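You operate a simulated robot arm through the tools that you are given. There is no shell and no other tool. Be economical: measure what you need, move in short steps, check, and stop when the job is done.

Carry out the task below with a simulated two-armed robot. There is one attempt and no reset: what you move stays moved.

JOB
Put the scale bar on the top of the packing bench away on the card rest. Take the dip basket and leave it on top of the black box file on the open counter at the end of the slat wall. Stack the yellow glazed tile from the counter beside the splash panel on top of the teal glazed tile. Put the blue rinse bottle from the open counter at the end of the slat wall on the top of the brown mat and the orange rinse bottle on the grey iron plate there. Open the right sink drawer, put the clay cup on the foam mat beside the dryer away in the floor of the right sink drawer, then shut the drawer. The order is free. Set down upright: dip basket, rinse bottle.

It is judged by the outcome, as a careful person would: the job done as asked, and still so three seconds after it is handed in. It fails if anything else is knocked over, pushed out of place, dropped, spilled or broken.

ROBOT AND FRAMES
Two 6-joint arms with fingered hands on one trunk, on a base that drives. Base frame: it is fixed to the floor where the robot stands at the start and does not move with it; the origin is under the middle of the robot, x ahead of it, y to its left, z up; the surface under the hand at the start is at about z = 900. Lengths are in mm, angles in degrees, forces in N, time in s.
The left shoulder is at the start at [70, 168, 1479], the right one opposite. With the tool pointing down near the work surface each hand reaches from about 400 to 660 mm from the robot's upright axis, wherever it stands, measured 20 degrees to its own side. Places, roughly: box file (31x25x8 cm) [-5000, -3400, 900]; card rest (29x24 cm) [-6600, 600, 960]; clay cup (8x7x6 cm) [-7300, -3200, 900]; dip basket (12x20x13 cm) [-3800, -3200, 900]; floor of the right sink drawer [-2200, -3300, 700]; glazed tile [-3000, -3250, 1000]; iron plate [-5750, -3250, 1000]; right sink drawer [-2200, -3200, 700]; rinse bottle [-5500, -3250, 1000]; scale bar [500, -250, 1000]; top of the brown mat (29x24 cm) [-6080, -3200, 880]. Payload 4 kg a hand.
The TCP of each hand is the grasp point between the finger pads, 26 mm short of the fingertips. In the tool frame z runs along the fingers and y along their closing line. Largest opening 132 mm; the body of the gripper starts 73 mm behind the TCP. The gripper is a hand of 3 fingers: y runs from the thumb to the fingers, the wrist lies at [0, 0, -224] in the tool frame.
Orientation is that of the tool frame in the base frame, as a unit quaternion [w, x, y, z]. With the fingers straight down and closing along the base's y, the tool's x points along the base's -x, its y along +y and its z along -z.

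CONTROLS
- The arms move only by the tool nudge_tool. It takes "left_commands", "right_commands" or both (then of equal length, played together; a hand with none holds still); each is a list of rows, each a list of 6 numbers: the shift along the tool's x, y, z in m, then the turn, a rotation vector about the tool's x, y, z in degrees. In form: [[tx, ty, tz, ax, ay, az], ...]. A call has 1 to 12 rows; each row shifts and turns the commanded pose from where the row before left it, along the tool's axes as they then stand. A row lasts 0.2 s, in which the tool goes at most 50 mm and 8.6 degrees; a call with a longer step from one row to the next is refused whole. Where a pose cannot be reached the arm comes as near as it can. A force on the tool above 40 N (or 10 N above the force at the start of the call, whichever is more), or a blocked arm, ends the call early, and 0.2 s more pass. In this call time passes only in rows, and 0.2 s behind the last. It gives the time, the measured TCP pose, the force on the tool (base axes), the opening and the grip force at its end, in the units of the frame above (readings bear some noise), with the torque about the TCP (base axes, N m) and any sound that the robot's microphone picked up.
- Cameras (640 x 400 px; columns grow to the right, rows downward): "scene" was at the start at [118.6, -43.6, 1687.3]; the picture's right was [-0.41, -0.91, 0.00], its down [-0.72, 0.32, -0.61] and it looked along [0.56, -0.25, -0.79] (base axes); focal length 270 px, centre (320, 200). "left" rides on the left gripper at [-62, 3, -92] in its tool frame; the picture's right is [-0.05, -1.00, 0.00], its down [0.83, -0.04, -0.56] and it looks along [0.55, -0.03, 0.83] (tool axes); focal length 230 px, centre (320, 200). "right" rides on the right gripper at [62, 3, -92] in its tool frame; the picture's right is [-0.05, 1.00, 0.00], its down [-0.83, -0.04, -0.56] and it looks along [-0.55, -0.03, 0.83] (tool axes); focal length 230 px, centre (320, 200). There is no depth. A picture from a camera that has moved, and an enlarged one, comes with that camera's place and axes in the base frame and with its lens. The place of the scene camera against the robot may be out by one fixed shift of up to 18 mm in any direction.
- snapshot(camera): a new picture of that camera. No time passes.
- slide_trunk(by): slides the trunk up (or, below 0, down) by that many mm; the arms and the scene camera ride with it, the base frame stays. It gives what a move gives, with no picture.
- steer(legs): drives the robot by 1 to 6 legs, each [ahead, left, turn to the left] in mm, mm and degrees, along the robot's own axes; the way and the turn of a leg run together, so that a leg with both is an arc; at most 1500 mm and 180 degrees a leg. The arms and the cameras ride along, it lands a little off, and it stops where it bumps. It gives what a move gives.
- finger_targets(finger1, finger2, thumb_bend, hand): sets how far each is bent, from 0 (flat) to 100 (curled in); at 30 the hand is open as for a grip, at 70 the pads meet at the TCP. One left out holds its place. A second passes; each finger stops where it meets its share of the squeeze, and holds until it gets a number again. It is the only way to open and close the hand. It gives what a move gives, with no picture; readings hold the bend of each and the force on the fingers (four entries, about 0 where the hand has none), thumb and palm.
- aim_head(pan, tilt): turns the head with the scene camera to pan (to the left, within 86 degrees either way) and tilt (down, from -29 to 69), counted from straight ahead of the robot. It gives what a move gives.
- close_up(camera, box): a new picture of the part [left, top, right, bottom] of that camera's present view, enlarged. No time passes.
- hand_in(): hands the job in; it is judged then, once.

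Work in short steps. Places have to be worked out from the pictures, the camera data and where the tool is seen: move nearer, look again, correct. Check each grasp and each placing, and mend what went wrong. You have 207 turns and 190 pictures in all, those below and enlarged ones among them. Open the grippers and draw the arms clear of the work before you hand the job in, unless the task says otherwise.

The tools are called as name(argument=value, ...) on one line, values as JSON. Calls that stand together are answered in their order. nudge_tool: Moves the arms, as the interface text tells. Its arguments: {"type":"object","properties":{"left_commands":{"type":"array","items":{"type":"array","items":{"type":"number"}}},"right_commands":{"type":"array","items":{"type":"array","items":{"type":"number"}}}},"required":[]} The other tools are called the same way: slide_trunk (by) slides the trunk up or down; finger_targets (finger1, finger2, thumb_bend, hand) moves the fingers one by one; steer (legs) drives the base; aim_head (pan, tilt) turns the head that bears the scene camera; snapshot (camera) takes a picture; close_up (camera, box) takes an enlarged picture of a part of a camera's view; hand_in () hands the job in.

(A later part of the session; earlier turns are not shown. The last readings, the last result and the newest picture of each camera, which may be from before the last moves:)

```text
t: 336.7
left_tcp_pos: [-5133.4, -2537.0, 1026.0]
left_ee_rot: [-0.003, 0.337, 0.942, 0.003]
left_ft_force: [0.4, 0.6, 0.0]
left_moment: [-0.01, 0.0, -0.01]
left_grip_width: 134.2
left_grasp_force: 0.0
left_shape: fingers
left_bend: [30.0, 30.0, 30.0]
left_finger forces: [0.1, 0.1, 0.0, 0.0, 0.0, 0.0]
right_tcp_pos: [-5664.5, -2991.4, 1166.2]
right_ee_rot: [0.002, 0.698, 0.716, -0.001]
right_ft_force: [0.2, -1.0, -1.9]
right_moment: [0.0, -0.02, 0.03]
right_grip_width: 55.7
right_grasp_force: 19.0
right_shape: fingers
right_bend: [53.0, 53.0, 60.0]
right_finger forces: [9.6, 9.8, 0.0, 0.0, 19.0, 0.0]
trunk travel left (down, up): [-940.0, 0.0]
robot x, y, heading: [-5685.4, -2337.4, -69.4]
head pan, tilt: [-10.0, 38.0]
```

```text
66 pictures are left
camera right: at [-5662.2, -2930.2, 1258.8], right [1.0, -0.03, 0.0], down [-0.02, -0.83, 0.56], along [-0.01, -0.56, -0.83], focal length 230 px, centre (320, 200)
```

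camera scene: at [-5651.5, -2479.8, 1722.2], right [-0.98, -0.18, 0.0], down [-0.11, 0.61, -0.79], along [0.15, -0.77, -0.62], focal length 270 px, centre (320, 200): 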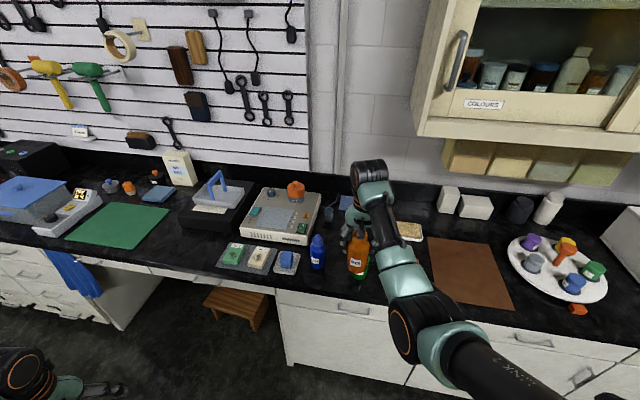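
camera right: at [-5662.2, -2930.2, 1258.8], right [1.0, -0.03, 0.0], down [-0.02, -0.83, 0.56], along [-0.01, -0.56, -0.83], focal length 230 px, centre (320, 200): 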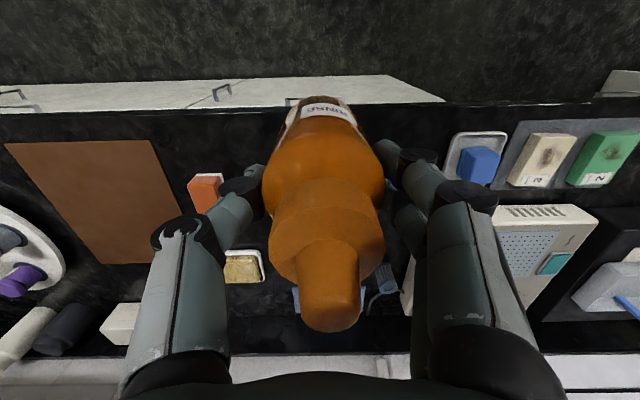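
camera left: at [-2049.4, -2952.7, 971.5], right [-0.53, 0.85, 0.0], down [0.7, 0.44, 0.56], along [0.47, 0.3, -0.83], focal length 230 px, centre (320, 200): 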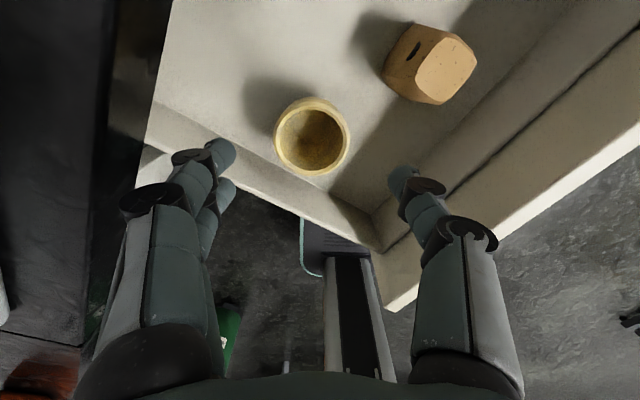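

Margins look fine (carried bottom ≈1070). Advance 215 mm along -y, past the green bottle.

steer(legs=[[203, -76, 0]])

snapshot(camera="scene")

snapshot(camera="right")

```text
t: 338.4
left_tcp_pos: [-5135.2, -2748.8, 1026.6]
left_ee_rot: [-0.003, 0.338, 0.941, 0.001]
left_ft_force: [-0.3, -0.7, -0.1]
left_moment: [-0.01, 0.0, -0.01]
left_grip_width: 134.0
left_grasp_force: 0.0
left_shape: fingers
left_bend: [30.0, 30.0, 30.0]
left_finger forces: [0.0, 0.0, 0.0, 0.0, 0.0, 0.1]
right_tcp_pos: [-5664.2, -3202.3, 1169.9]
right_ee_rot: [0.003, 0.698, 0.716, -0.001]
right_ft_force: [1.0, -0.4, -2.3]
right_moment: [-0.05, 0.0, 0.01]
right_grip_width: 56.0
right_grasp_force: 19.1
right_shape: fingers
right_bend: [53.0, 53.0, 60.0]
right_finger forces: [9.6, 9.7, 0.0, 0.1, 19.1, 0.0]
trunk travel left (down, up): [-940.0, 0.0]
robot x, y, heading: [-5687.8, -2550.3, -69.4]
head pan, tilt: [-10.0, 38.0]
```

```text
65 pictures are left
camera scene: at [-5651.6, -2689.4, 1722.7], right [-0.98, -0.18, 0.0], down [-0.11, 0.6, -0.79], along [0.15, -0.78, -0.61], focal length 270 px, centre (320, 200)
```

scene: 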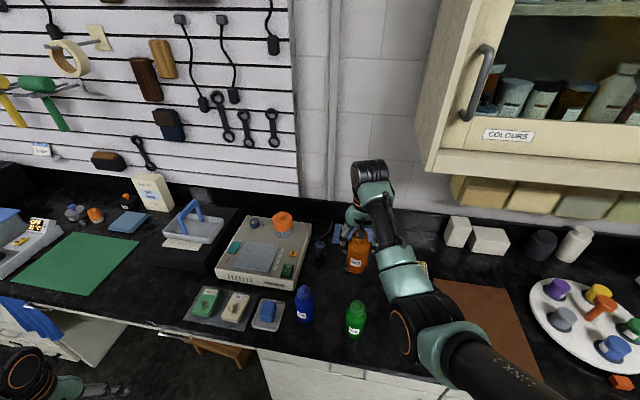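

```text
64 pictures are left
camera right: at [-5662.9, -3141.5, 1261.0], right [1.0, -0.03, 0.0], down [-0.02, -0.83, 0.56], along [-0.01, -0.56, -0.83], focal length 230 px, centre (320, 200)
```

right: 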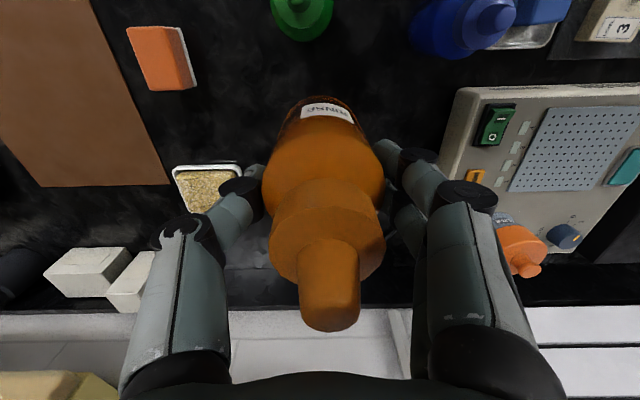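

Passed the green bottle (now at (-5677,-3120)). Advance 60 mm more, then lower to about TCP 1055.

steer(legs=[[57, -21, 0]])

nudge_tool(right_commands=[[0, 0, 0.03, 0, 0, 0], [0, 0, 0.03, 0, 0, 0], [0, 0, 0.03, 0, 0, 0], [0, 0, 0.025, 0, 0, 0]])

close_up(camera="scene", box=[260, 200, 440, 320])

```text
t: 339.4
left_tcp_pos: [-5134.1, -2804.0, 1027.7]
left_ee_rot: [-0.003, 0.337, 0.942, -0.001]
left_ft_force: [-0.5, 0.8, -0.4]
left_moment: [-0.03, 0.0, 0.01]
left_grip_width: 133.9
left_grasp_force: 0.2
left_shape: fingers
left_bend: [30.0, 30.0, 30.0]
left_finger forces: [0.1, 0.1, 0.0, 0.0, 0.1, 0.1]
right_tcp_pos: [-5663.5, -3257.2, 1171.1]
right_ee_rot: [0.005, 0.696, 0.718, -0.004]
right_ft_force: [-0.6, 0.8, -1.4]
right_moment: [-0.08, -0.03, -0.01]
right_grip_width: 55.9
right_grasp_force: 19.4
right_shape: fingers
right_bend: [53.0, 53.0, 60.0]
right_finger forces: [9.6, 9.7, 0.0, 0.1, 19.0, 0.0]
trunk travel left (down, up): [-940.0, 0.0]
robot x, y, heading: [-5687.7, -2612.6, -69.0]
head pan, tilt: [-10.0, 38.0]
```

```text
t: 340.4
left_tcp_pos: [-5134.0, -2813.8, 1024.4]
left_ee_rot: [-0.004, 0.337, 0.941, 0.003]
left_ft_force: [1.2, -0.1, -0.6]
left_moment: [-0.01, 0.01, 0.0]
left_grip_width: 134.3
left_grasp_force: 0.1
left_shape: fingers
left_bend: [30.0, 30.0, 30.0]
left_finger forces: [0.0, 0.1, 0.1, 0.0, 0.0, 0.1]
right_tcp_pos: [-5661.7, -3269.1, 1049.8]
right_ee_rot: [0.002, 0.697, 0.717, 0.0]
right_ft_force: [0.1, -0.3, -2.5]
right_moment: [0.04, 0.02, 0.0]
right_grip_width: 56.3
right_grasp_force: 19.1
right_shape: fingers
right_bend: [53.0, 53.0, 60.0]
right_finger forces: [9.5, 9.7, 0.1, 0.0, 19.0, 0.0]
trunk travel left (down, up): [-940.0, 0.0]
robot x, y, heading: [-5687.7, -2612.0, -69.1]
head pan, tilt: [-10.0, 38.0]
```

```text
3.33 times, centred on (350, 260) of scene
camera zoom: at [-5651.6, -2758.3, 1721.9], right [-0.98, -0.19, 0.0], down [-0.11, 0.61, -0.79], along [0.15, -0.77, -0.62], focal length 899 px, centre (220, 0)
```

zoom: 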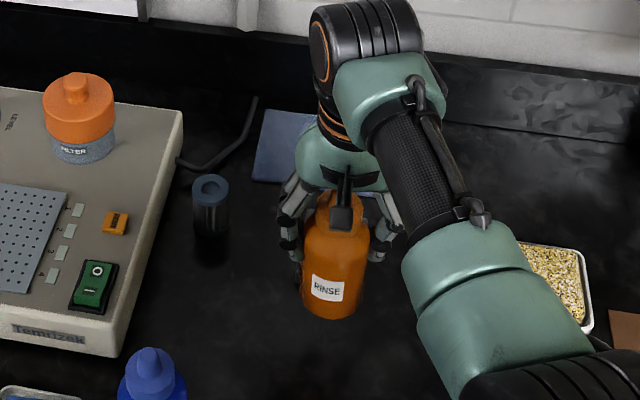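

The plate is hidden behind the held bottle. To measure it relative to the bottle, I'll shift +x by 170 mm and look with the scene camera.

steer(legs=[[61, 159, 0]])

aim_head(pan=-25, tilt=45)

snapshot(camera="scene")

```text
t: 341.8
left_tcp_pos: [-4965.5, -2814.0, 1027.3]
left_ee_rot: [-0.003, 0.338, 0.941, 0.002]
left_ft_force: [-0.3, -0.4, 0.4]
left_moment: [-0.01, 0.0, 0.03]
left_grip_width: 134.0
left_grasp_force: 0.0
left_shape: fingers
left_bend: [30.0, 30.0, 30.0]
left_finger forces: [0.0, 0.0, 0.0, 0.0, 0.1, 0.1]
right_tcp_pos: [-5495.9, -3267.6, 1051.9]
right_ee_rot: [0.002, 0.698, 0.716, 0.001]
right_ft_force: [0.3, 0.2, -3.8]
right_moment: [0.01, -0.02, -0.04]
right_grip_width: 55.9
right_grasp_force: 18.9
right_shape: fingers
right_bend: [53.0, 53.0, 60.0]
right_finger forces: [9.6, 9.7, 0.0, 0.0, 19.0, 0.0]
trunk travel left (down, up): [-940.0, 0.0]
robot x, y, heading: [-5514.7, -2610.5, -69.8]
head pan, tilt: [-10.0, 38.0]
```

```text
t: 342.6
left_tcp_pos: [-4962.8, -2812.9, 1024.4]
left_ee_rot: [-0.005, 0.338, 0.941, 0.003]
left_ft_force: [-0.3, 0.0, 0.4]
left_moment: [0.02, -0.02, 0.02]
left_grip_width: 134.0
left_grasp_force: 0.0
left_shape: fingers
left_bend: [30.0, 30.0, 30.0]
left_finger forces: [0.1, 0.0, 0.1, 0.0, 0.1, 0.0]
right_tcp_pos: [-5493.4, -3267.0, 1051.6]
right_ee_rot: [0.001, 0.698, 0.716, 0.0]
right_ft_force: [0.0, 0.5, -3.6]
right_moment: [0.02, 0.02, 0.0]
right_grip_width: 56.2
right_grasp_force: 19.7
right_shape: fingers
right_bend: [53.0, 53.0, 60.0]
right_finger forces: [9.6, 9.7, 0.0, 0.0, 18.8, 0.1]
trunk travel left (down, up): [-940.0, 0.0]
robot x, y, heading: [-5512.4, -2608.4, -69.3]
head pan, tilt: [-25.0, 45.0]
```

```text
62 pictures are left
camera scene: at [-5502.5, -2751.5, 1711.9], right [-1.0, 0.08, 0.0], down [0.05, 0.71, -0.71], along [-0.05, -0.7, -0.71], focal length 270 px, centre (320, 200)
```

scene: 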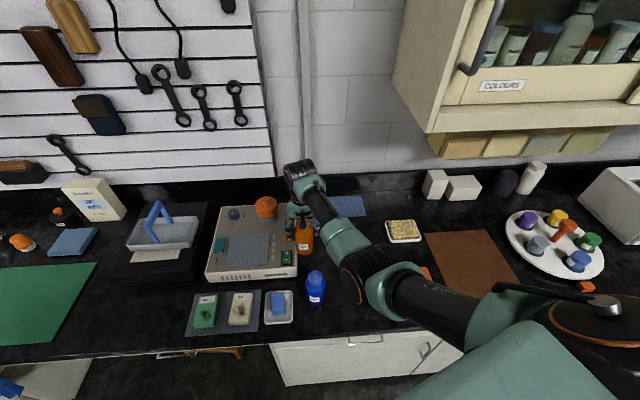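

The arm hides the plate from this side; I'll shift to the -x side instead.

steer(legs=[[-102, -270, 0]])

snapshot(camera="scene")

```text
t: 344.6
left_tcp_pos: [-5246.1, -2810.4, 1023.7]
left_ee_rot: [-0.005, 0.336, 0.942, 0.003]
left_ft_force: [0.3, -0.3, 0.1]
left_moment: [0.02, 0.0, 0.03]
left_grip_width: 134.2
left_grasp_force: 0.0
left_shape: fingers
left_bend: [30.0, 30.0, 30.0]
left_finger forces: [0.0, 0.0, 0.0, 0.0, 0.0, 0.0]
right_tcp_pos: [-5773.3, -3267.6, 1050.6]
right_ee_rot: [0.001, 0.696, 0.718, -0.001]
right_ft_force: [-0.2, 0.5, -2.8]
right_moment: [0.01, 0.0, 0.03]
right_grip_width: 56.0
right_grasp_force: 19.0
right_shape: fingers
right_bend: [53.0, 53.0, 60.0]
right_finger forces: [9.6, 9.7, 0.0, 0.0, 18.9, 0.0]
trunk travel left (down, up): [-940.0, 0.0]
robot x, y, heading: [-5800.6, -2609.9, -68.9]
head pan, tilt: [-25.0, 45.0]
```

```text
61 pictures are left
camera scene: at [-5784.6, -2751.2, 1711.9], right [-1.0, 0.07, 0.0], down [0.05, 0.71, -0.71], along [-0.05, -0.7, -0.71], focal length 270 px, centre (320, 200)
```

scene: 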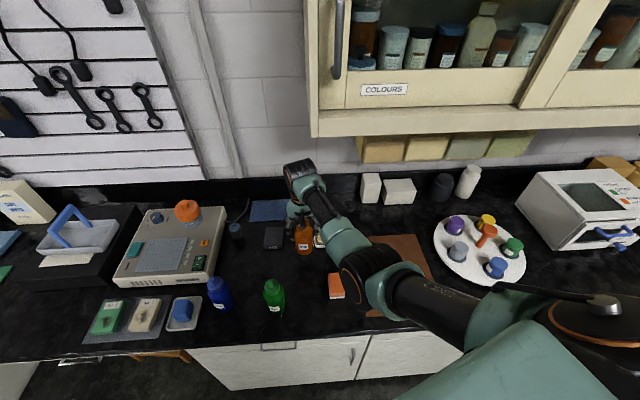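

close_up(camera="scene", box=[210, 190, 350, 290])

```text
4.00 times, centred on (280, 240) of scene
camera zoom: at [-5784.6, -2751.2, 1711.9], right [-1.0, 0.07, 0.0], down [0.05, 0.71, -0.71], along [-0.05, -0.7, -0.71], focal length 1079 px, centre (480, 40)
```

zoom: 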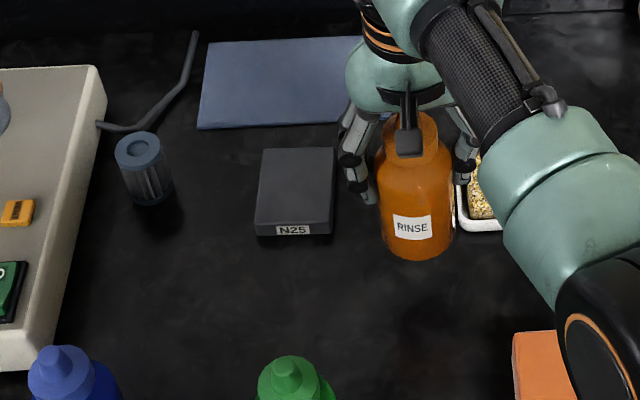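

Differential measurement puts the plate centre at (-5661, -3367). I'll drive there diagonally.

steer(legs=[[133, 69, 0]])

aim_head(pan=-10, tilt=50)

close_up(camera="scene", box=[240, 170, 440, 310])

```text
t: 345.9
left_tcp_pos: [-5137.2, -2908.3, 1027.1]
left_ee_rot: [-0.003, 0.336, 0.942, 0.002]
left_ft_force: [-0.2, 0.8, -0.3]
left_moment: [-0.01, -0.01, 0.04]
left_grip_width: 134.4
left_grasp_force: 0.1
left_shape: fingers
left_bend: [30.0, 30.0, 30.0]
left_finger forces: [0.0, 0.0, 0.1, 0.0, 0.1, 0.0]
right_tcp_pos: [-5665.5, -3367.4, 1052.4]
right_ee_rot: [0.002, 0.695, 0.719, 0.0]
right_ft_force: [0.1, 0.1, -2.4]
right_moment: [0.0, -0.02, -0.02]
right_grip_width: 56.3
right_grasp_force: 19.5
right_shape: fingers
right_bend: [53.0, 53.0, 60.0]
right_finger forces: [9.7, 9.7, 0.0, 0.0, 19.0, 0.1]
trunk travel left (down, up): [-940.0, 0.0]
robot x, y, heading: [-5687.6, -2713.6, -69.2]
head pan, tilt: [-25.0, 45.0]
```

```text
t: 346.7
left_tcp_pos: [-5137.2, -2911.3, 1025.1]
left_ee_rot: [-0.005, 0.335, 0.942, 0.003]
left_ft_force: [0.0, 0.4, -0.8]
left_moment: [-0.03, 0.01, 0.04]
left_grip_width: 134.2
left_grasp_force: 0.0
left_shape: fingers
left_bend: [30.0, 30.0, 30.0]
left_finger forces: [0.0, 0.0, 0.0, 0.0, 0.1, 0.1]
right_tcp_pos: [-5662.0, -3368.6, 1050.4]
right_ee_rot: [0.002, 0.696, 0.718, 0.0]
right_ft_force: [-0.7, 0.6, -2.3]
right_moment: [0.01, -0.01, 0.01]
right_grip_width: 56.0
right_grasp_force: 19.3
right_shape: fingers
right_bend: [53.0, 53.0, 60.0]
right_finger forces: [9.6, 9.7, 0.0, 0.0, 18.9, 0.0]
trunk travel left (down, up): [-940.0, 0.0]
robot x, y, heading: [-5685.7, -2712.8, -69.1]
head pan, tilt: [-10.0, 50.0]
```

```text
2.86 times, centred on (340, 240) of scene
camera zoom: at [-5655.1, -2847.9, 1705.0], right [-0.98, -0.19, 0.0], down [-0.14, 0.75, -0.64], along [0.12, -0.63, -0.77], focal length 771 px, centre (263, 86)
```

zoom: 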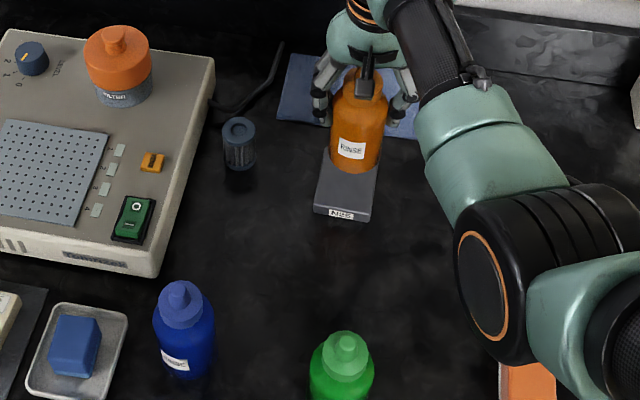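

The projected landing point matches the plate centre. Lower toward it.

nudge_tool(right_commands=[[0, 0, 0.02, 0, 0, 0], [0, 0, 0.015, 0, 0, 0], [0, 0, 0.01, 0, 0, 0]])

close_up(camera="scene", box=[300, 170, 400, 250])

```text
t: 347.5
left_tcp_pos: [-5135.6, -2910.7, 1024.5]
left_ee_rot: [-0.005, 0.335, 0.942, 0.003]
left_ft_force: [-0.1, -0.6, 0.4]
left_moment: [0.01, 0.0, 0.0]
left_grip_width: 134.2
left_grasp_force: 0.1
left_shape: fingers
left_bend: [30.0, 30.0, 30.0]
left_finger forces: [0.0, 0.0, 0.0, 0.1, 0.1, 0.0]
right_tcp_pos: [-5661.3, -3368.7, 1007.1]
right_ee_rot: [0.001, 0.696, 0.718, 0.0]
right_ft_force: [-0.1, -0.4, -3.3]
right_moment: [-0.01, 0.01, -0.02]
right_grip_width: 56.3
right_grasp_force: 18.9
right_shape: fingers
right_bend: [53.0, 53.0, 60.0]
right_finger forces: [9.6, 9.6, 0.0, 0.0, 18.9, 0.0]
trunk travel left (down, up): [-940.0, 0.0]
robot x, y, heading: [-5686.4, -2712.6, -69.2]
head pan, tilt: [-10.0, 50.0]
```

```text
5.00 times, centred on (350, 210) of scene
camera zoom: at [-5655.0, -2847.9, 1705.0], right [-0.98, -0.19, 0.0], down [-0.15, 0.75, -0.64], along [0.12, -0.63, -0.77], focal length 1349 px, centre (170, 150)
```

zoom: 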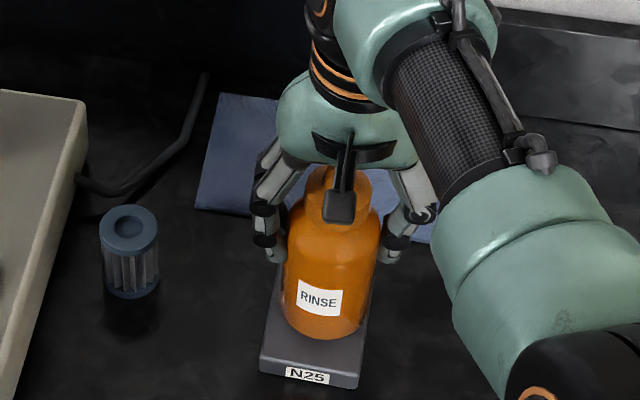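

The bottle is ~6 mm too far to -x; correct, then lower to contact.

nudge_tool(right_commands=[[0.002, 0.006, 0, 0, 0, 0], [0, 0, 0.006, 0, 0, 0], [0, 0, 0.004, 0, 0, 0], [0, 0, 0.003, 0, 0, 0]])

close_up(camera="scene", box=[300, 170, 400, 250])

```text
t: 348.5
left_tcp_pos: [-5135.8, -2908.5, 1025.9]
left_ee_rot: [-0.004, 0.335, 0.942, 0.002]
left_ft_force: [0.6, 0.2, 0.5]
left_moment: [0.01, -0.04, 0.03]
left_grip_width: 134.3
left_grasp_force: 0.0
left_shape: fingers
left_bend: [30.0, 30.0, 30.0]
left_finger forces: [0.0, 0.1, 0.0, 0.1, 0.0, 0.0]
right_tcp_pos: [-5657.3, -3368.2, 996.8]
right_ee_rot: [0.004, 0.697, 0.717, -0.001]
right_ft_force: [-1.8, -1.9, 10.0]
right_moment: [0.0, -0.17, -0.02]
right_grip_width: 56.2
right_grasp_force: 19.4
right_shape: fingers
right_bend: [53.0, 53.0, 60.0]
right_finger forces: [9.5, 9.8, 0.1, 0.0, 20.2, 0.0]
trunk travel left (down, up): [-940.0, 0.0]
robot x, y, heading: [-5685.1, -2708.9, -68.9]
head pan, tilt: [-10.0, 50.0]
```

```text
5.00 times, centred on (350, 210) of scene
camera zoom: at [-5655.9, -2844.6, 1705.5], right [-0.98, -0.19, 0.0], down [-0.14, 0.75, -0.64], along [0.12, -0.63, -0.77], focal length 1349 px, centre (170, 150)
```

zoom: 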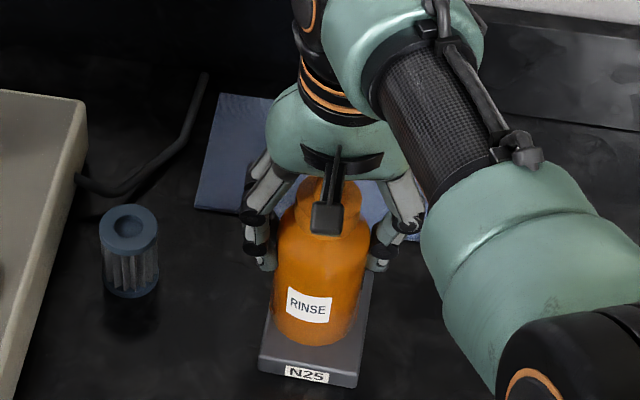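

Contact at 10 N with the bottle centred on the plate. Release and rise.

finger_targets(hand="right", finger1=40, finger2=40, thumb_bend=46)

nudge_tool(right_commands=[[0, 0, -0.03, 0, 0, 0], [0, 0, -0.03, 0, 0, 0], [0, 0, -0.03, 0, 0, 0], [0, 0, -0.03, 0, 0, 0]])

snapshot(camera="right")

```text
t: 349.5
left_tcp_pos: [-5136.8, -2911.3, 1025.4]
left_ee_rot: [-0.005, 0.336, 0.942, 0.003]
left_ft_force: [-0.3, 0.0, -0.9]
left_moment: [-0.01, -0.03, 0.02]
left_grip_width: 133.8
left_grasp_force: 0.1
left_shape: fingers
left_bend: [30.0, 30.0, 30.0]
left_finger forces: [0.1, 0.1, 0.1, 0.0, 0.1, 0.0]
right_tcp_pos: [-5657.2, -3366.7, 992.7]
right_ee_rot: [0.001, 0.696, 0.718, 0.0]
right_ft_force: [0.2, 1.0, 0.9]
right_moment: [0.02, 0.03, -0.01]
right_grip_width: 90.7
right_grasp_force: 0.1
right_shape: fingers
right_bend: [40.0, 40.0, 46.0]
right_finger forces: [0.1, 0.0, 0.1, 0.0, 0.1, 0.0]
trunk travel left (down, up): [-940.0, 0.0]
robot x, y, heading: [-5688.9, -2710.2, -69.0]
head pan, tilt: [-10.0, 50.0]
```

```text
t: 350.5
left_tcp_pos: [-5135.7, -2910.0, 1025.7]
left_ee_rot: [-0.005, 0.336, 0.942, 0.002]
left_ft_force: [-0.4, 0.0, 1.0]
left_moment: [0.01, 0.01, 0.01]
left_grip_width: 134.2
left_grasp_force: 0.1
left_shape: fingers
left_bend: [30.0, 30.0, 30.0]
left_finger forces: [0.1, 0.0, 0.1, 0.0, 0.0, 0.0]
right_tcp_pos: [-5655.1, -3365.2, 1114.5]
right_ee_rot: [0.002, 0.696, 0.718, -0.001]
right_ft_force: [-1.1, -0.2, 0.4]
right_moment: [0.01, -0.01, 0.05]
right_grip_width: 90.7
right_grasp_force: 0.0
right_shape: fingers
right_bend: [40.0, 40.0, 46.0]
right_finger forces: [0.0, 0.1, 0.0, 0.1, 0.1, 0.0]
trunk travel left (down, up): [-940.0, 0.0]
robot x, y, heading: [-5686.5, -2713.1, -69.2]
head pan, tilt: [-10.0, 50.0]
```

```text
56 pictures are left
camera right: at [-5652.6, -3303.9, 1207.6], right [1.0, -0.02, 0.0], down [-0.02, -0.83, 0.56], along [-0.01, -0.56, -0.83], focal length 230 px, centre (320, 200)
```

right: 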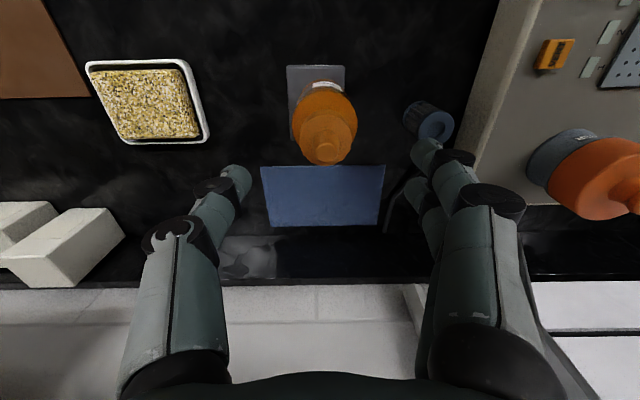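

close_up(camera="right", box=[270, 50, 370, 180])

```text
3.08 times, centred on (320, 115) of right
camera zoom: at [-5652.6, -3303.9, 1207.6], right [1.0, -0.02, 0.0], down [-0.02, -0.83, 0.56], along [-0.01, -0.56, -0.83], focal length 708 px, centre (320, 462)
```

zoom: 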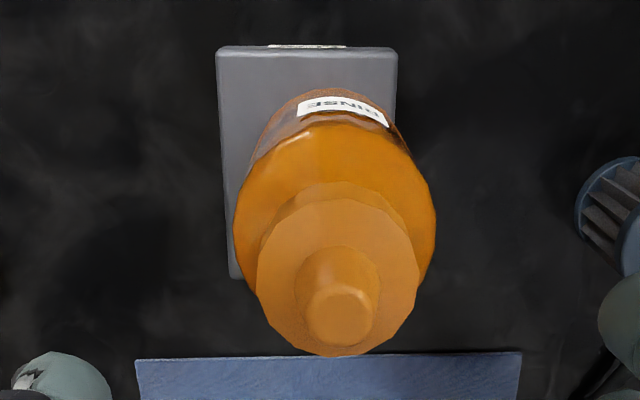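

The orange bottle stands fully on the plate. Now the blue bottle at about (-5541, -3134): bring the hand above it and look.

nudge_tool(right_commands=[[0, 0, -0.03, 0, 0, 0], [0, 0, -0.02, 0, 0, 0]])

steer(legs=[[-175, 189, 0]])

finger_targets(hand="right", finger1=32, finger2=32, thumb_bend=32)

snapshot(camera="right")

```text
t: 351.1
left_tcp_pos: [-5136.1, -2909.3, 1025.2]
left_ee_rot: [-0.005, 0.336, 0.942, 0.003]
left_ft_force: [-0.1, -0.2, -0.1]
left_moment: [0.03, -0.04, 0.03]
left_grip_width: 134.3
left_grasp_force: 0.1
left_shape: fingers
left_bend: [30.0, 30.0, 30.0]
left_finger forces: [0.0, 0.0, 0.0, 0.1, 0.0, 0.0]
right_tcp_pos: [-5654.7, -3365.5, 1163.9]
right_ee_rot: [0.002, 0.696, 0.718, 0.001]
right_ft_force: [0.1, 0.1, -0.3]
right_moment: [0.01, 0.01, -0.01]
right_grip_width: 90.8
right_grasp_force: 0.1
right_shape: fingers
right_bend: [40.0, 40.0, 46.0]
right_finger forces: [0.0, 0.1, 0.0, 0.0, 0.0, 0.0]
trunk travel left (down, up): [-940.0, 0.0]
robot x, y, heading: [-5685.0, -2711.8, -69.1]
head pan, tilt: [-10.0, 50.0]
```

```text
t: 353.0
left_tcp_pos: [-5023.2, -2677.7, 1026.7]
left_ee_rot: [-0.005, 0.338, 0.941, 0.004]
left_ft_force: [-0.1, 0.1, 0.2]
left_moment: [0.02, -0.03, 0.0]
left_grip_width: 134.0
left_grasp_force: 0.0
left_shape: fingers
left_bend: [30.0, 30.0, 30.0]
left_finger forces: [0.0, 0.0, 0.0, 0.0, 0.0, 0.0]
right_tcp_pos: [-5545.9, -3130.5, 1161.1]
right_ee_rot: [0.002, 0.698, 0.716, 0.002]
right_ft_force: [-0.2, -0.6, 0.4]
right_moment: [0.04, -0.02, 0.02]
right_grip_width: 90.5
right_grasp_force: 0.1
right_shape: fingers
right_bend: [40.0, 40.0, 46.0]
right_finger forces: [0.0, 0.0, 0.0, 0.0, 0.1, 0.0]
trunk travel left (down, up): [-940.0, 0.0]
robot x, y, heading: [-5574.0, -2474.1, -69.3]
head pan, tilt: [-10.0, 50.0]
```

```text
t: 354.0
left_tcp_pos: [-5023.2, -2675.5, 1025.0]
left_ee_rot: [-0.005, 0.337, 0.941, 0.003]
left_ft_force: [0.6, 0.6, 0.4]
left_moment: [-0.01, 0.01, 0.0]
left_grip_width: 134.1
left_grasp_force: 0.1
left_shape: fingers
left_bend: [30.0, 30.0, 30.0]
left_finger forces: [0.1, 0.2, 0.1, 0.1, 0.0, 0.0]
right_tcp_pos: [-5544.2, -3127.7, 1163.6]
right_ee_rot: [0.001, 0.698, 0.716, 0.0]
right_ft_force: [0.4, -0.2, -0.1]
right_moment: [0.02, 0.02, -0.01]
right_grip_width: 127.6
right_grasp_force: 0.1
right_shape: fingers
right_bend: [32.0, 32.0, 32.0]
right_finger forces: [0.1, 0.1, 0.1, 0.1, 0.0, 0.1]
trunk travel left (down, up): [-940.0, 0.0]
robot x, y, heading: [-5571.8, -2478.4, -69.4]
head pan, tilt: [-10.0, 50.0]
```

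```text
54 pictures are left
camera right: at [-5543.1, -3067.0, 1255.5], right [1.0, -0.03, 0.0], down [-0.02, -0.83, 0.56], along [-0.01, -0.56, -0.83], focal length 230 px, centre (320, 200)
```

right: 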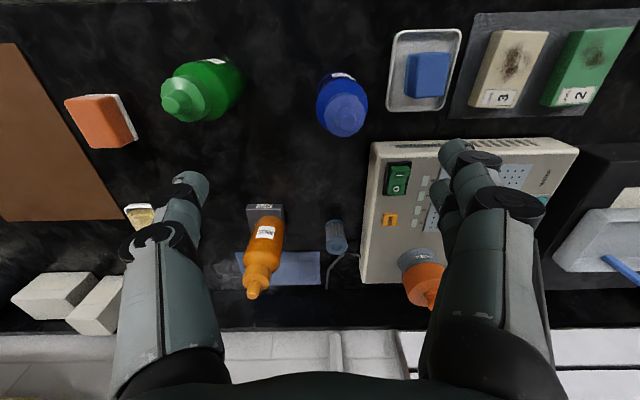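

Blue bottle axis ≈ (-5517, -3128). I'll shift +27 mm, narrow the opening (soap tray nearby), and descend partway.

steer(legs=[[11, 25, 0]])

finger_targets(hand="right", finger1=41, finger2=41, thumb_bend=41)

nudge_tool(right_commands=[[0, 0, 0.03, 0, 0, 0], [0, 0, 0.03, 0, 0, 0]])

snapshot(camera="right")

```text
t: 354.8
left_tcp_pos: [-5001.1, -2678.6, 1030.2]
left_ee_rot: [-0.001, 0.337, 0.941, 0.004]
left_ft_force: [-0.8, -1.1, -0.4]
left_moment: [-0.02, -0.03, 0.0]
left_grip_width: 134.1
left_grasp_force: 0.0
left_shape: fingers
left_bend: [30.0, 30.0, 30.0]
left_finger forces: [0.0, 0.1, 0.0, 0.0, 0.0, 0.0]
right_tcp_pos: [-5525.7, -3129.5, 1162.9]
right_ee_rot: [0.003, 0.699, 0.715, 0.002]
right_ft_force: [-0.6, -0.2, 1.1]
right_moment: [-0.03, -0.06, 0.0]
right_grip_width: 127.4
right_grasp_force: 0.1
right_shape: fingers
right_bend: [32.0, 32.0, 32.0]
right_finger forces: [0.0, 0.0, 0.0, 0.0, 0.0, 0.0]
trunk travel left (down, up): [-940.0, 0.0]
robot x, y, heading: [-5542.3, -2472.6, -69.5]
head pan, tilt: [-10.0, 50.0]
```

```text
t: 355.8
left_tcp_pos: [-4994.7, -2678.0, 1025.1]
left_ee_rot: [-0.005, 0.338, 0.941, 0.002]
left_ft_force: [-0.5, 0.5, 1.1]
left_moment: [0.0, 0.0, 0.02]
left_grip_width: 134.2
left_grasp_force: 0.0
left_shape: fingers
left_bend: [30.0, 30.0, 30.0]
left_finger forces: [0.0, 0.0, 0.0, 0.0, 0.0, 0.0]
right_tcp_pos: [-5517.3, -3128.2, 1162.6]
right_ee_rot: [0.001, 0.698, 0.716, 0.0]
right_ft_force: [0.4, 0.6, 0.6]
right_moment: [-0.01, 0.05, -0.03]
right_grip_width: 99.1
right_grasp_force: 0.0
right_shape: fingers
right_bend: [41.0, 41.0, 41.0]
right_finger forces: [0.0, 0.1, 0.0, 0.0, 0.0, 0.0]
trunk travel left (down, up): [-940.0, 0.0]
robot x, y, heading: [-5543.4, -2477.4, -69.6]
head pan, tilt: [-10.0, 50.0]
```

```text
t: 356.4
left_tcp_pos: [-4997.1, -2677.9, 1025.4]
left_ee_rot: [-0.005, 0.338, 0.941, 0.003]
left_ft_force: [0.0, 0.2, 0.2]
left_moment: [0.0, 0.01, 0.01]
left_grip_width: 134.1
left_grasp_force: 0.0
left_shape: fingers
left_bend: [30.0, 30.0, 30.0]
left_finger forces: [0.0, 0.0, 0.0, 0.0, 0.0, 0.1]
right_tcp_pos: [-5518.8, -3129.9, 1099.6]
right_ee_rot: [0.001, 0.699, 0.716, 0.0]
right_ft_force: [-0.4, -0.7, -0.3]
right_moment: [0.01, -0.02, -0.02]
right_grip_width: 98.6
right_grasp_force: 0.1
right_shape: fingers
right_bend: [41.0, 41.0, 41.0]
right_finger forces: [0.0, 0.1, 0.0, 0.0, 0.0, 0.0]
trunk travel left (down, up): [-940.0, 0.0]
robot x, y, heading: [-5549.3, -2476.8, -69.5]
head pan, tilt: [-10.0, 50.0]
```

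```text
53 pictures are left
camera right: at [-5516.6, -3069.8, 1192.7], right [1.0, -0.03, 0.0], down [-0.02, -0.83, 0.56], along [-0.01, -0.56, -0.83], focal length 230 px, centre (320, 200)
```

right: 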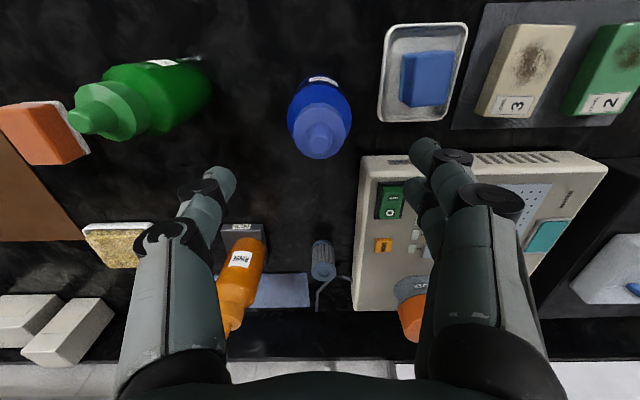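

Aligned. Descend to TCP ≈ 977 and close.

nudge_tool(right_commands=[[0, 0.001, 0.03, 0, 0, 0], [0, 0, 0.03, 0, 0, 0], [0, 0, 0.03, 0, 0, 0], [0, 0, 0.02, 0, 0, 0], [0, 0, 0.012, 0, 0, 0]])

finger_targets(hand="right", finger1=70, finger2=70, thumb_bend=70)

snapshot(camera="right")

```text
t: 357.6
left_tcp_pos: [-4997.5, -2678.2, 1026.2]
left_ee_rot: [-0.004, 0.338, 0.941, 0.002]
left_ft_force: [-0.3, 0.4, 0.0]
left_moment: [0.01, 0.01, -0.03]
left_grip_width: 134.0
left_grasp_force: 0.0
left_shape: fingers
left_bend: [30.0, 30.0, 30.0]
left_finger forces: [0.1, 0.0, 0.0, 0.0, 0.1, 0.0]
right_tcp_pos: [-5515.8, -3130.2, 980.7]
right_ee_rot: [0.002, 0.699, 0.716, -0.001]
right_ft_force: [-0.1, 0.1, 0.2]
right_moment: [0.04, 0.02, -0.01]
right_grip_width: 98.8
right_grasp_force: 0.1
right_shape: fingers
right_bend: [41.0, 41.0, 41.0]
right_finger forces: [0.0, 0.0, 0.0, 0.0, 0.0, 0.0]
trunk travel left (down, up): [-940.0, 0.0]
robot x, y, heading: [-5546.9, -2471.5, -69.4]
head pan, tilt: [-10.0, 50.0]
```

```text
t: 358.6
left_tcp_pos: [-4996.7, -2677.0, 1025.9]
left_ee_rot: [-0.005, 0.338, 0.941, 0.003]
left_ft_force: [0.7, 0.4, 0.5]
left_moment: [0.0, -0.02, -0.04]
left_grip_width: 134.1
left_grasp_force: 0.1
left_shape: fingers
left_bend: [30.0, 30.0, 30.0]
left_finger forces: [0.0, 0.1, 0.0, 0.1, 0.0, 0.0]
right_tcp_pos: [-5516.2, -3128.9, 980.8]
right_ee_rot: [0.002, 0.698, 0.716, -0.001]
right_ft_force: [-0.4, -0.4, 0.0]
right_moment: [-0.01, 0.0, 0.01]
right_grip_width: 56.6
right_grasp_force: 19.4
right_shape: fingers
right_bend: [53.0, 54.0, 59.0]
right_finger forces: [9.6, 9.4, 0.0, 0.0, 19.5, 0.1]
trunk travel left (down, up): [-940.0, 0.0]
robot x, y, heading: [-5544.9, -2477.2, -69.5]
head pan, tilt: [-10.0, 50.0]
```

```text
52 pictures are left
camera right: at [-5514.4, -3069.4, 1072.9], right [1.0, -0.03, 0.0], down [-0.02, -0.83, 0.56], along [-0.01, -0.56, -0.83], focal length 230 px, centre (320, 200)
```

right: 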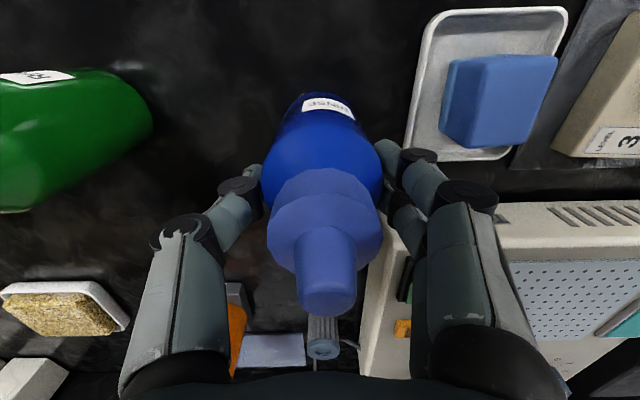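

Blue bottle gripped. Lift, back off, and move along to the brown mat at about (-6085, -3205).

nudge_tool(right_commands=[[0, 0, -0.02, 0, 0, 0], [0, 0, -0.03, 0, 0, 0], [0, 0, -0.035, 0, 0, 0]])

steer(legs=[[-187, 70, 0], [-199, -533, 0]])

aim_head(pan=-15, tilt=42)

snapshot(camera="scene")

```text
t: 359.4
left_tcp_pos: [-4997.4, -2677.7, 1026.2]
left_ee_rot: [-0.005, 0.339, 0.941, 0.003]
left_ft_force: [0.3, 0.2, -0.7]
left_moment: [-0.01, -0.01, 0.02]
left_grip_width: 134.1
left_grasp_force: 0.0
left_shape: fingers
left_bend: [30.0, 30.0, 30.0]
left_finger forces: [0.0, 0.0, 0.0, 0.0, 0.0, 0.0]
right_tcp_pos: [-5517.1, -3129.3, 1067.8]
right_ee_rot: [0.0, 0.698, 0.716, -0.001]
right_ft_force: [-0.6, 0.5, -2.7]
right_moment: [-0.04, 0.0, 0.02]
right_grip_width: 56.8
right_grasp_force: 18.7
right_shape: fingers
right_bend: [53.0, 54.0, 59.0]
right_finger forces: [9.6, 9.5, 0.0, 0.0, 18.9, 0.1]
trunk travel left (down, up): [-940.0, 0.0]
robot x, y, heading: [-5551.2, -2477.7, -69.2]
head pan, tilt: [-10.0, 50.0]
```

```text
t: 363.9
left_tcp_pos: [-5563.6, -2478.1, 1024.6]
left_ee_rot: [-0.005, 0.34, 0.94, 0.002]
left_ft_force: [-0.7, 1.1, 0.5]
left_moment: [0.0, 0.03, 0.0]
left_grip_width: 133.9
left_grasp_force: 0.0
left_shape: fingers
left_bend: [30.0, 30.0, 30.0]
left_finger forces: [0.1, 0.1, 0.1, 0.1, 0.0, 0.0]
right_tcp_pos: [-6086.9, -2929.1, 1067.4]
right_ee_rot: [0.001, 0.699, 0.715, -0.001]
right_ft_force: [1.0, -0.2, -3.1]
right_moment: [-0.07, 0.01, -0.01]
right_grip_width: 57.0
right_grasp_force: 19.0
right_shape: fingers
right_bend: [53.0, 54.0, 59.0]
right_finger forces: [9.7, 9.5, 0.0, 0.0, 18.7, 0.1]
trunk travel left (down, up): [-940.0, 0.0]
robot x, y, heading: [-6113.2, -2273.9, -69.7]
head pan, tilt: [-10.0, 50.0]
```

```text
t: 364.6
left_tcp_pos: [-5565.4, -2477.9, 1024.5]
left_ee_rot: [-0.005, 0.34, 0.94, 0.003]
left_ft_force: [0.2, -0.6, -0.6]
left_moment: [-0.01, -0.01, 0.0]
left_grip_width: 134.0
left_grasp_force: 0.0
left_shape: fingers
left_bend: [30.0, 30.0, 30.0]
left_finger forces: [0.1, 0.1, 0.1, 0.0, 0.1, 0.0]
right_tcp_pos: [-6088.8, -2928.9, 1067.9]
right_ee_rot: [0.0, 0.7, 0.714, 0.0]
right_ft_force: [-0.5, -0.7, -2.4]
right_moment: [-0.01, 0.01, 0.01]
right_grip_width: 56.9
right_grasp_force: 19.3
right_shape: fingers
right_bend: [53.0, 54.0, 59.0]
right_finger forces: [9.5, 9.4, 0.0, 0.1, 18.7, 0.1]
trunk travel left (down, up): [-940.0, 0.0]
robot x, y, heading: [-6116.6, -2274.9, -69.7]
head pan, tilt: [-15.0, 42.0]
```

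```text
51 pictures are left
camera scene: at [-6090.4, -2416.9, 1716.2], right [-1.0, -0.09, 0.0], down [-0.06, 0.67, -0.74], along [0.07, -0.74, -0.67], focal length 270 px, centre (320, 200)
```

scene: 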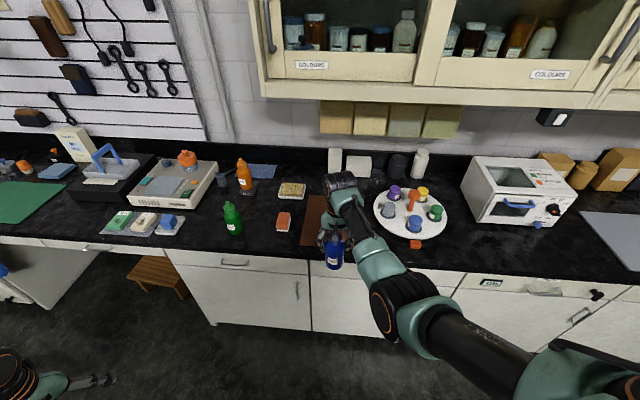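

All good. Advance 265 mm over the mat.

steer(legs=[[249, -92, 0]])

snapshot(camera="right")

snapshot(camera="scene")

```text
t: 366.4
left_tcp_pos: [-5561.0, -2738.1, 1025.2]
left_ee_rot: [-0.003, 0.336, 0.942, 0.002]
left_ft_force: [-0.7, 0.7, -0.1]
left_moment: [0.0, -0.02, 0.02]
left_grip_width: 134.3
left_grasp_force: 0.0
left_shape: fingers
left_bend: [30.0, 30.0, 30.0]
left_finger forces: [0.1, 0.0, 0.0, 0.0, 0.0, 0.1]
right_tcp_pos: [-6080.8, -3193.4, 1068.6]
right_ee_rot: [0.002, 0.696, 0.718, 0.0]
right_ft_force: [0.6, -0.1, -2.2]
right_moment: [-0.02, -0.03, -0.01]
right_grip_width: 56.8
right_grasp_force: 19.2
right_shape: fingers
right_bend: [53.0, 54.0, 59.0]
right_finger forces: [9.6, 9.6, 0.0, 0.0, 18.8, 0.1]
trunk travel left (down, up): [-940.0, 0.0]
robot x, y, heading: [-6116.3, -2540.1, -68.9]
head pan, tilt: [-15.0, 42.0]
```

```text
50 pictures are left
camera right: at [-6077.7, -3131.7, 1161.2], right [1.0, -0.02, 0.0], down [-0.02, -0.83, 0.56], along [-0.01, -0.56, -0.83], focal length 230 px, centre (320, 200)
```

right: 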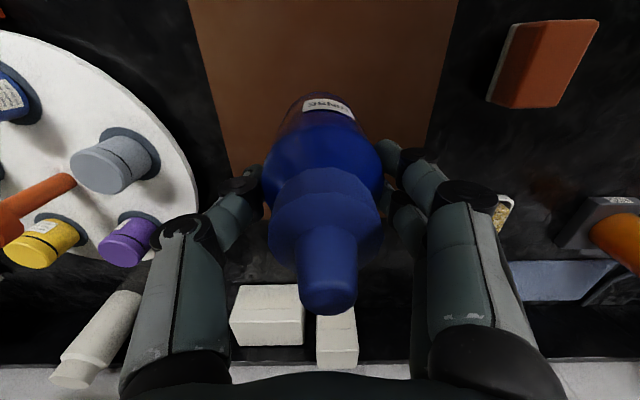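

```text
49 pictures are left
camera scene: at [-6086.2, -2680.3, 1716.6], right [-0.99, -0.1, 0.0], down [-0.07, 0.66, -0.74], along [0.08, -0.74, -0.67], focal length 270 px, centre (320, 200)
```

scene: 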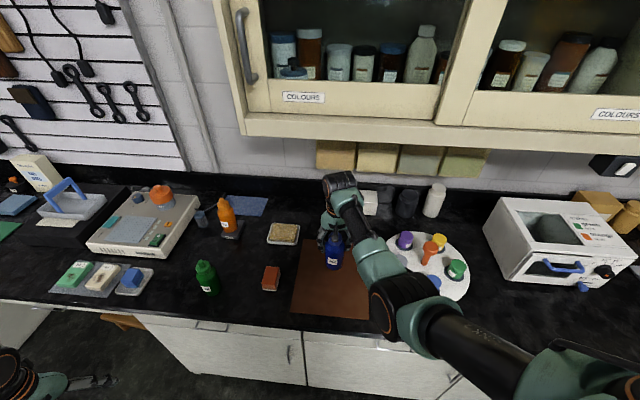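

The bottle is over the mat's middle. Lower to just above contact.

nudge_tool(right_commands=[[0, 0, 0.03, 0, 0, 0], [0, 0, 0.025, 0, 0, 0], [0, 0, 0.015, 0, 0, 0], [0, 0, 0.006, 0, 0, 0]])

nudge_tool(right_commands=[[0, 0, 0.004, 0, 0, 0], [0, 0, 0.004, 0, 0, 0]])

```text
t: 367.4
left_tcp_pos: [-5560.3, -2739.9, 1024.8]
left_ee_rot: [-0.004, 0.335, 0.942, 0.004]
left_ft_force: [-0.1, 0.0, 0.1]
left_moment: [0.0, -0.01, 0.0]
left_grip_width: 134.3
left_grasp_force: 0.1
left_shape: fingers
left_bend: [30.0, 30.0, 30.0]
left_finger forces: [0.0, 0.0, 0.0, 0.1, 0.1, 0.1]
right_tcp_pos: [-6079.3, -3195.8, 989.9]
right_ee_rot: [0.001, 0.696, 0.718, 0.0]
right_ft_force: [0.3, -1.0, -2.0]
right_moment: [0.0, 0.01, 0.01]
right_grip_width: 56.9
right_grasp_force: 19.1
right_shape: fingers
right_bend: [53.0, 54.0, 59.0]
right_finger forces: [9.6, 9.5, 0.1, 0.0, 18.9, 0.1]
trunk travel left (down, up): [-940.0, 0.0]
robot x, y, heading: [-6112.7, -2537.8, -69.2]
head pan, tilt: [-15.0, 42.0]
```

```text
t: 368.1
left_tcp_pos: [-5561.3, -2739.4, 1025.9]
left_ee_rot: [-0.004, 0.335, 0.942, 0.002]
left_ft_force: [-1.2, 0.4, -0.3]
left_moment: [0.01, -0.05, -0.01]
left_grip_width: 134.2
left_grasp_force: 0.0
left_shape: fingers
left_bend: [30.0, 30.0, 30.0]
left_finger forces: [0.0, 0.1, 0.0, 0.0, 0.0, 0.0]
right_tcp_pos: [-6079.4, -3195.8, 984.0]
right_ee_rot: [0.002, 0.697, 0.717, -0.001]
right_ft_force: [0.5, -0.1, 0.3]
right_moment: [-0.01, -0.04, 0.0]
right_grip_width: 56.7
right_grasp_force: 18.9
right_shape: fingers
right_bend: [53.0, 54.0, 59.0]
right_finger forces: [9.5, 9.5, 0.1, 0.0, 19.3, 0.0]
trunk travel left (down, up): [-940.0, 0.0]
robot x, y, heading: [-6110.9, -2541.1, -68.9]
head pan, tilt: [-15.0, 42.0]
```

Just touching (weight unloaded). One more millimetre or two, then release.

nudge_tool(right_commands=[[0, 0, 0.002, 0, 0, 0]])

finger_targets(hand="right", finger1=40, finger2=40, thumb_bend=46)

nudge_tool(right_commands=[[0, 0, -0.03, 0, 0, 0], [0, 0, -0.03, 0, 0, 0], [0, 0, -0.03, 0, 0, 0], [0, 0, -0.03, 0, 0, 0]])

snapshot(camera="right")

```text
t: 368.4
left_tcp_pos: [-5561.5, -2739.4, 1025.7]
left_ee_rot: [-0.004, 0.336, 0.942, 0.002]
left_ft_force: [-0.5, 0.6, 0.2]
left_moment: [-0.02, 0.0, -0.03]
left_grip_width: 134.4
left_grasp_force: 0.1
left_shape: fingers
left_bend: [30.0, 30.0, 30.0]
left_finger forces: [0.0, 0.0, 0.0, 0.1, 0.0, 0.1]
right_tcp_pos: [-6078.1, -3194.6, 983.6]
right_ee_rot: [0.002, 0.697, 0.717, -0.002]
right_ft_force: [-0.7, -1.8, 7.1]
right_moment: [-0.02, -0.15, -0.05]
right_grip_width: 56.5
right_grasp_force: 19.4
right_shape: fingers
right_bend: [53.0, 54.0, 59.0]
right_finger forces: [9.3, 9.7, 0.1, 0.0, 19.5, 0.0]
trunk travel left (down, up): [-940.0, 0.0]
robot x, y, heading: [-6110.7, -2539.4, -69.2]
head pan, tilt: [-15.0, 42.0]
```

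```text
t: 369.4
left_tcp_pos: [-5561.6, -2740.7, 1024.4]
left_ee_rot: [-0.005, 0.335, 0.942, 0.002]
left_ft_force: [-0.6, -0.3, -1.0]
left_moment: [-0.02, 0.01, -0.03]
left_grip_width: 134.0
left_grasp_force: 0.1
left_shape: fingers
left_bend: [30.0, 30.0, 30.0]
left_finger forces: [0.0, 0.0, 0.1, 0.0, 0.0, 0.1]
right_tcp_pos: [-6080.3, -3194.6, 981.3]
right_ee_rot: [0.002, 0.696, 0.719, 0.0]
right_ft_force: [0.7, 0.9, 0.5]
right_moment: [-0.01, 0.01, 0.01]
right_grip_width: 90.7
right_grasp_force: 0.1
right_shape: fingers
right_bend: [40.0, 40.0, 46.0]
right_finger forces: [0.1, 0.1, 0.0, 0.0, 0.1, 0.1]
trunk travel left (down, up): [-940.0, 0.0]
robot x, y, heading: [-6112.1, -2543.1, -69.3]
head pan, tilt: [-15.0, 42.0]
```

```text
t: 370.4
left_tcp_pos: [-5561.3, -2740.0, 1025.2]
left_ee_rot: [-0.005, 0.336, 0.942, 0.002]
left_ft_force: [1.3, 1.3, 0.2]
left_moment: [0.0, -0.02, -0.05]
left_grip_width: 134.2
left_grasp_force: 0.1
left_shape: fingers
left_bend: [30.0, 30.0, 30.0]
left_finger forces: [0.1, 0.1, 0.0, 0.0, 0.0, 0.1]
right_tcp_pos: [-6077.3, -3196.3, 1101.6]
right_ee_rot: [0.002, 0.696, 0.718, 0.0]
right_ft_force: [0.2, -0.3, -0.9]
right_moment: [-0.03, -0.01, -0.01]
right_grip_width: 90.8
right_grasp_force: 0.1
right_shape: fingers
right_bend: [40.0, 40.0, 46.0]
right_finger forces: [0.0, 0.0, 0.1, 0.0, 0.0, 0.1]
trunk travel left (down, up): [-940.0, 0.0]
robot x, y, heading: [-6114.0, -2542.2, -68.9]
head pan, tilt: [-15.0, 42.0]
```

```text
48 pictures are left
camera right: at [-6076.9, -3135.4, 1194.6], right [1.0, -0.02, 0.0], down [-0.02, -0.83, 0.56], along [-0.01, -0.56, -0.83], focal length 230 px, centre (320, 200)
```

right: 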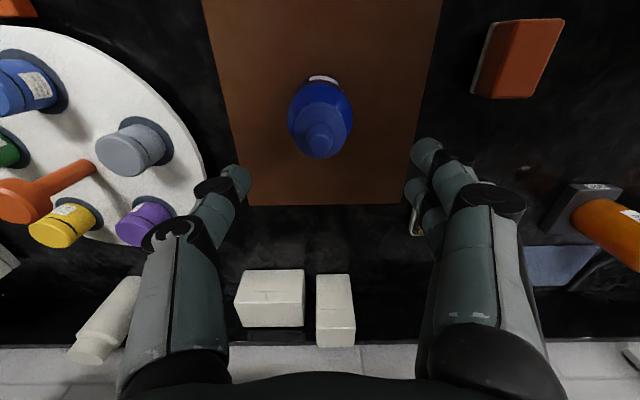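

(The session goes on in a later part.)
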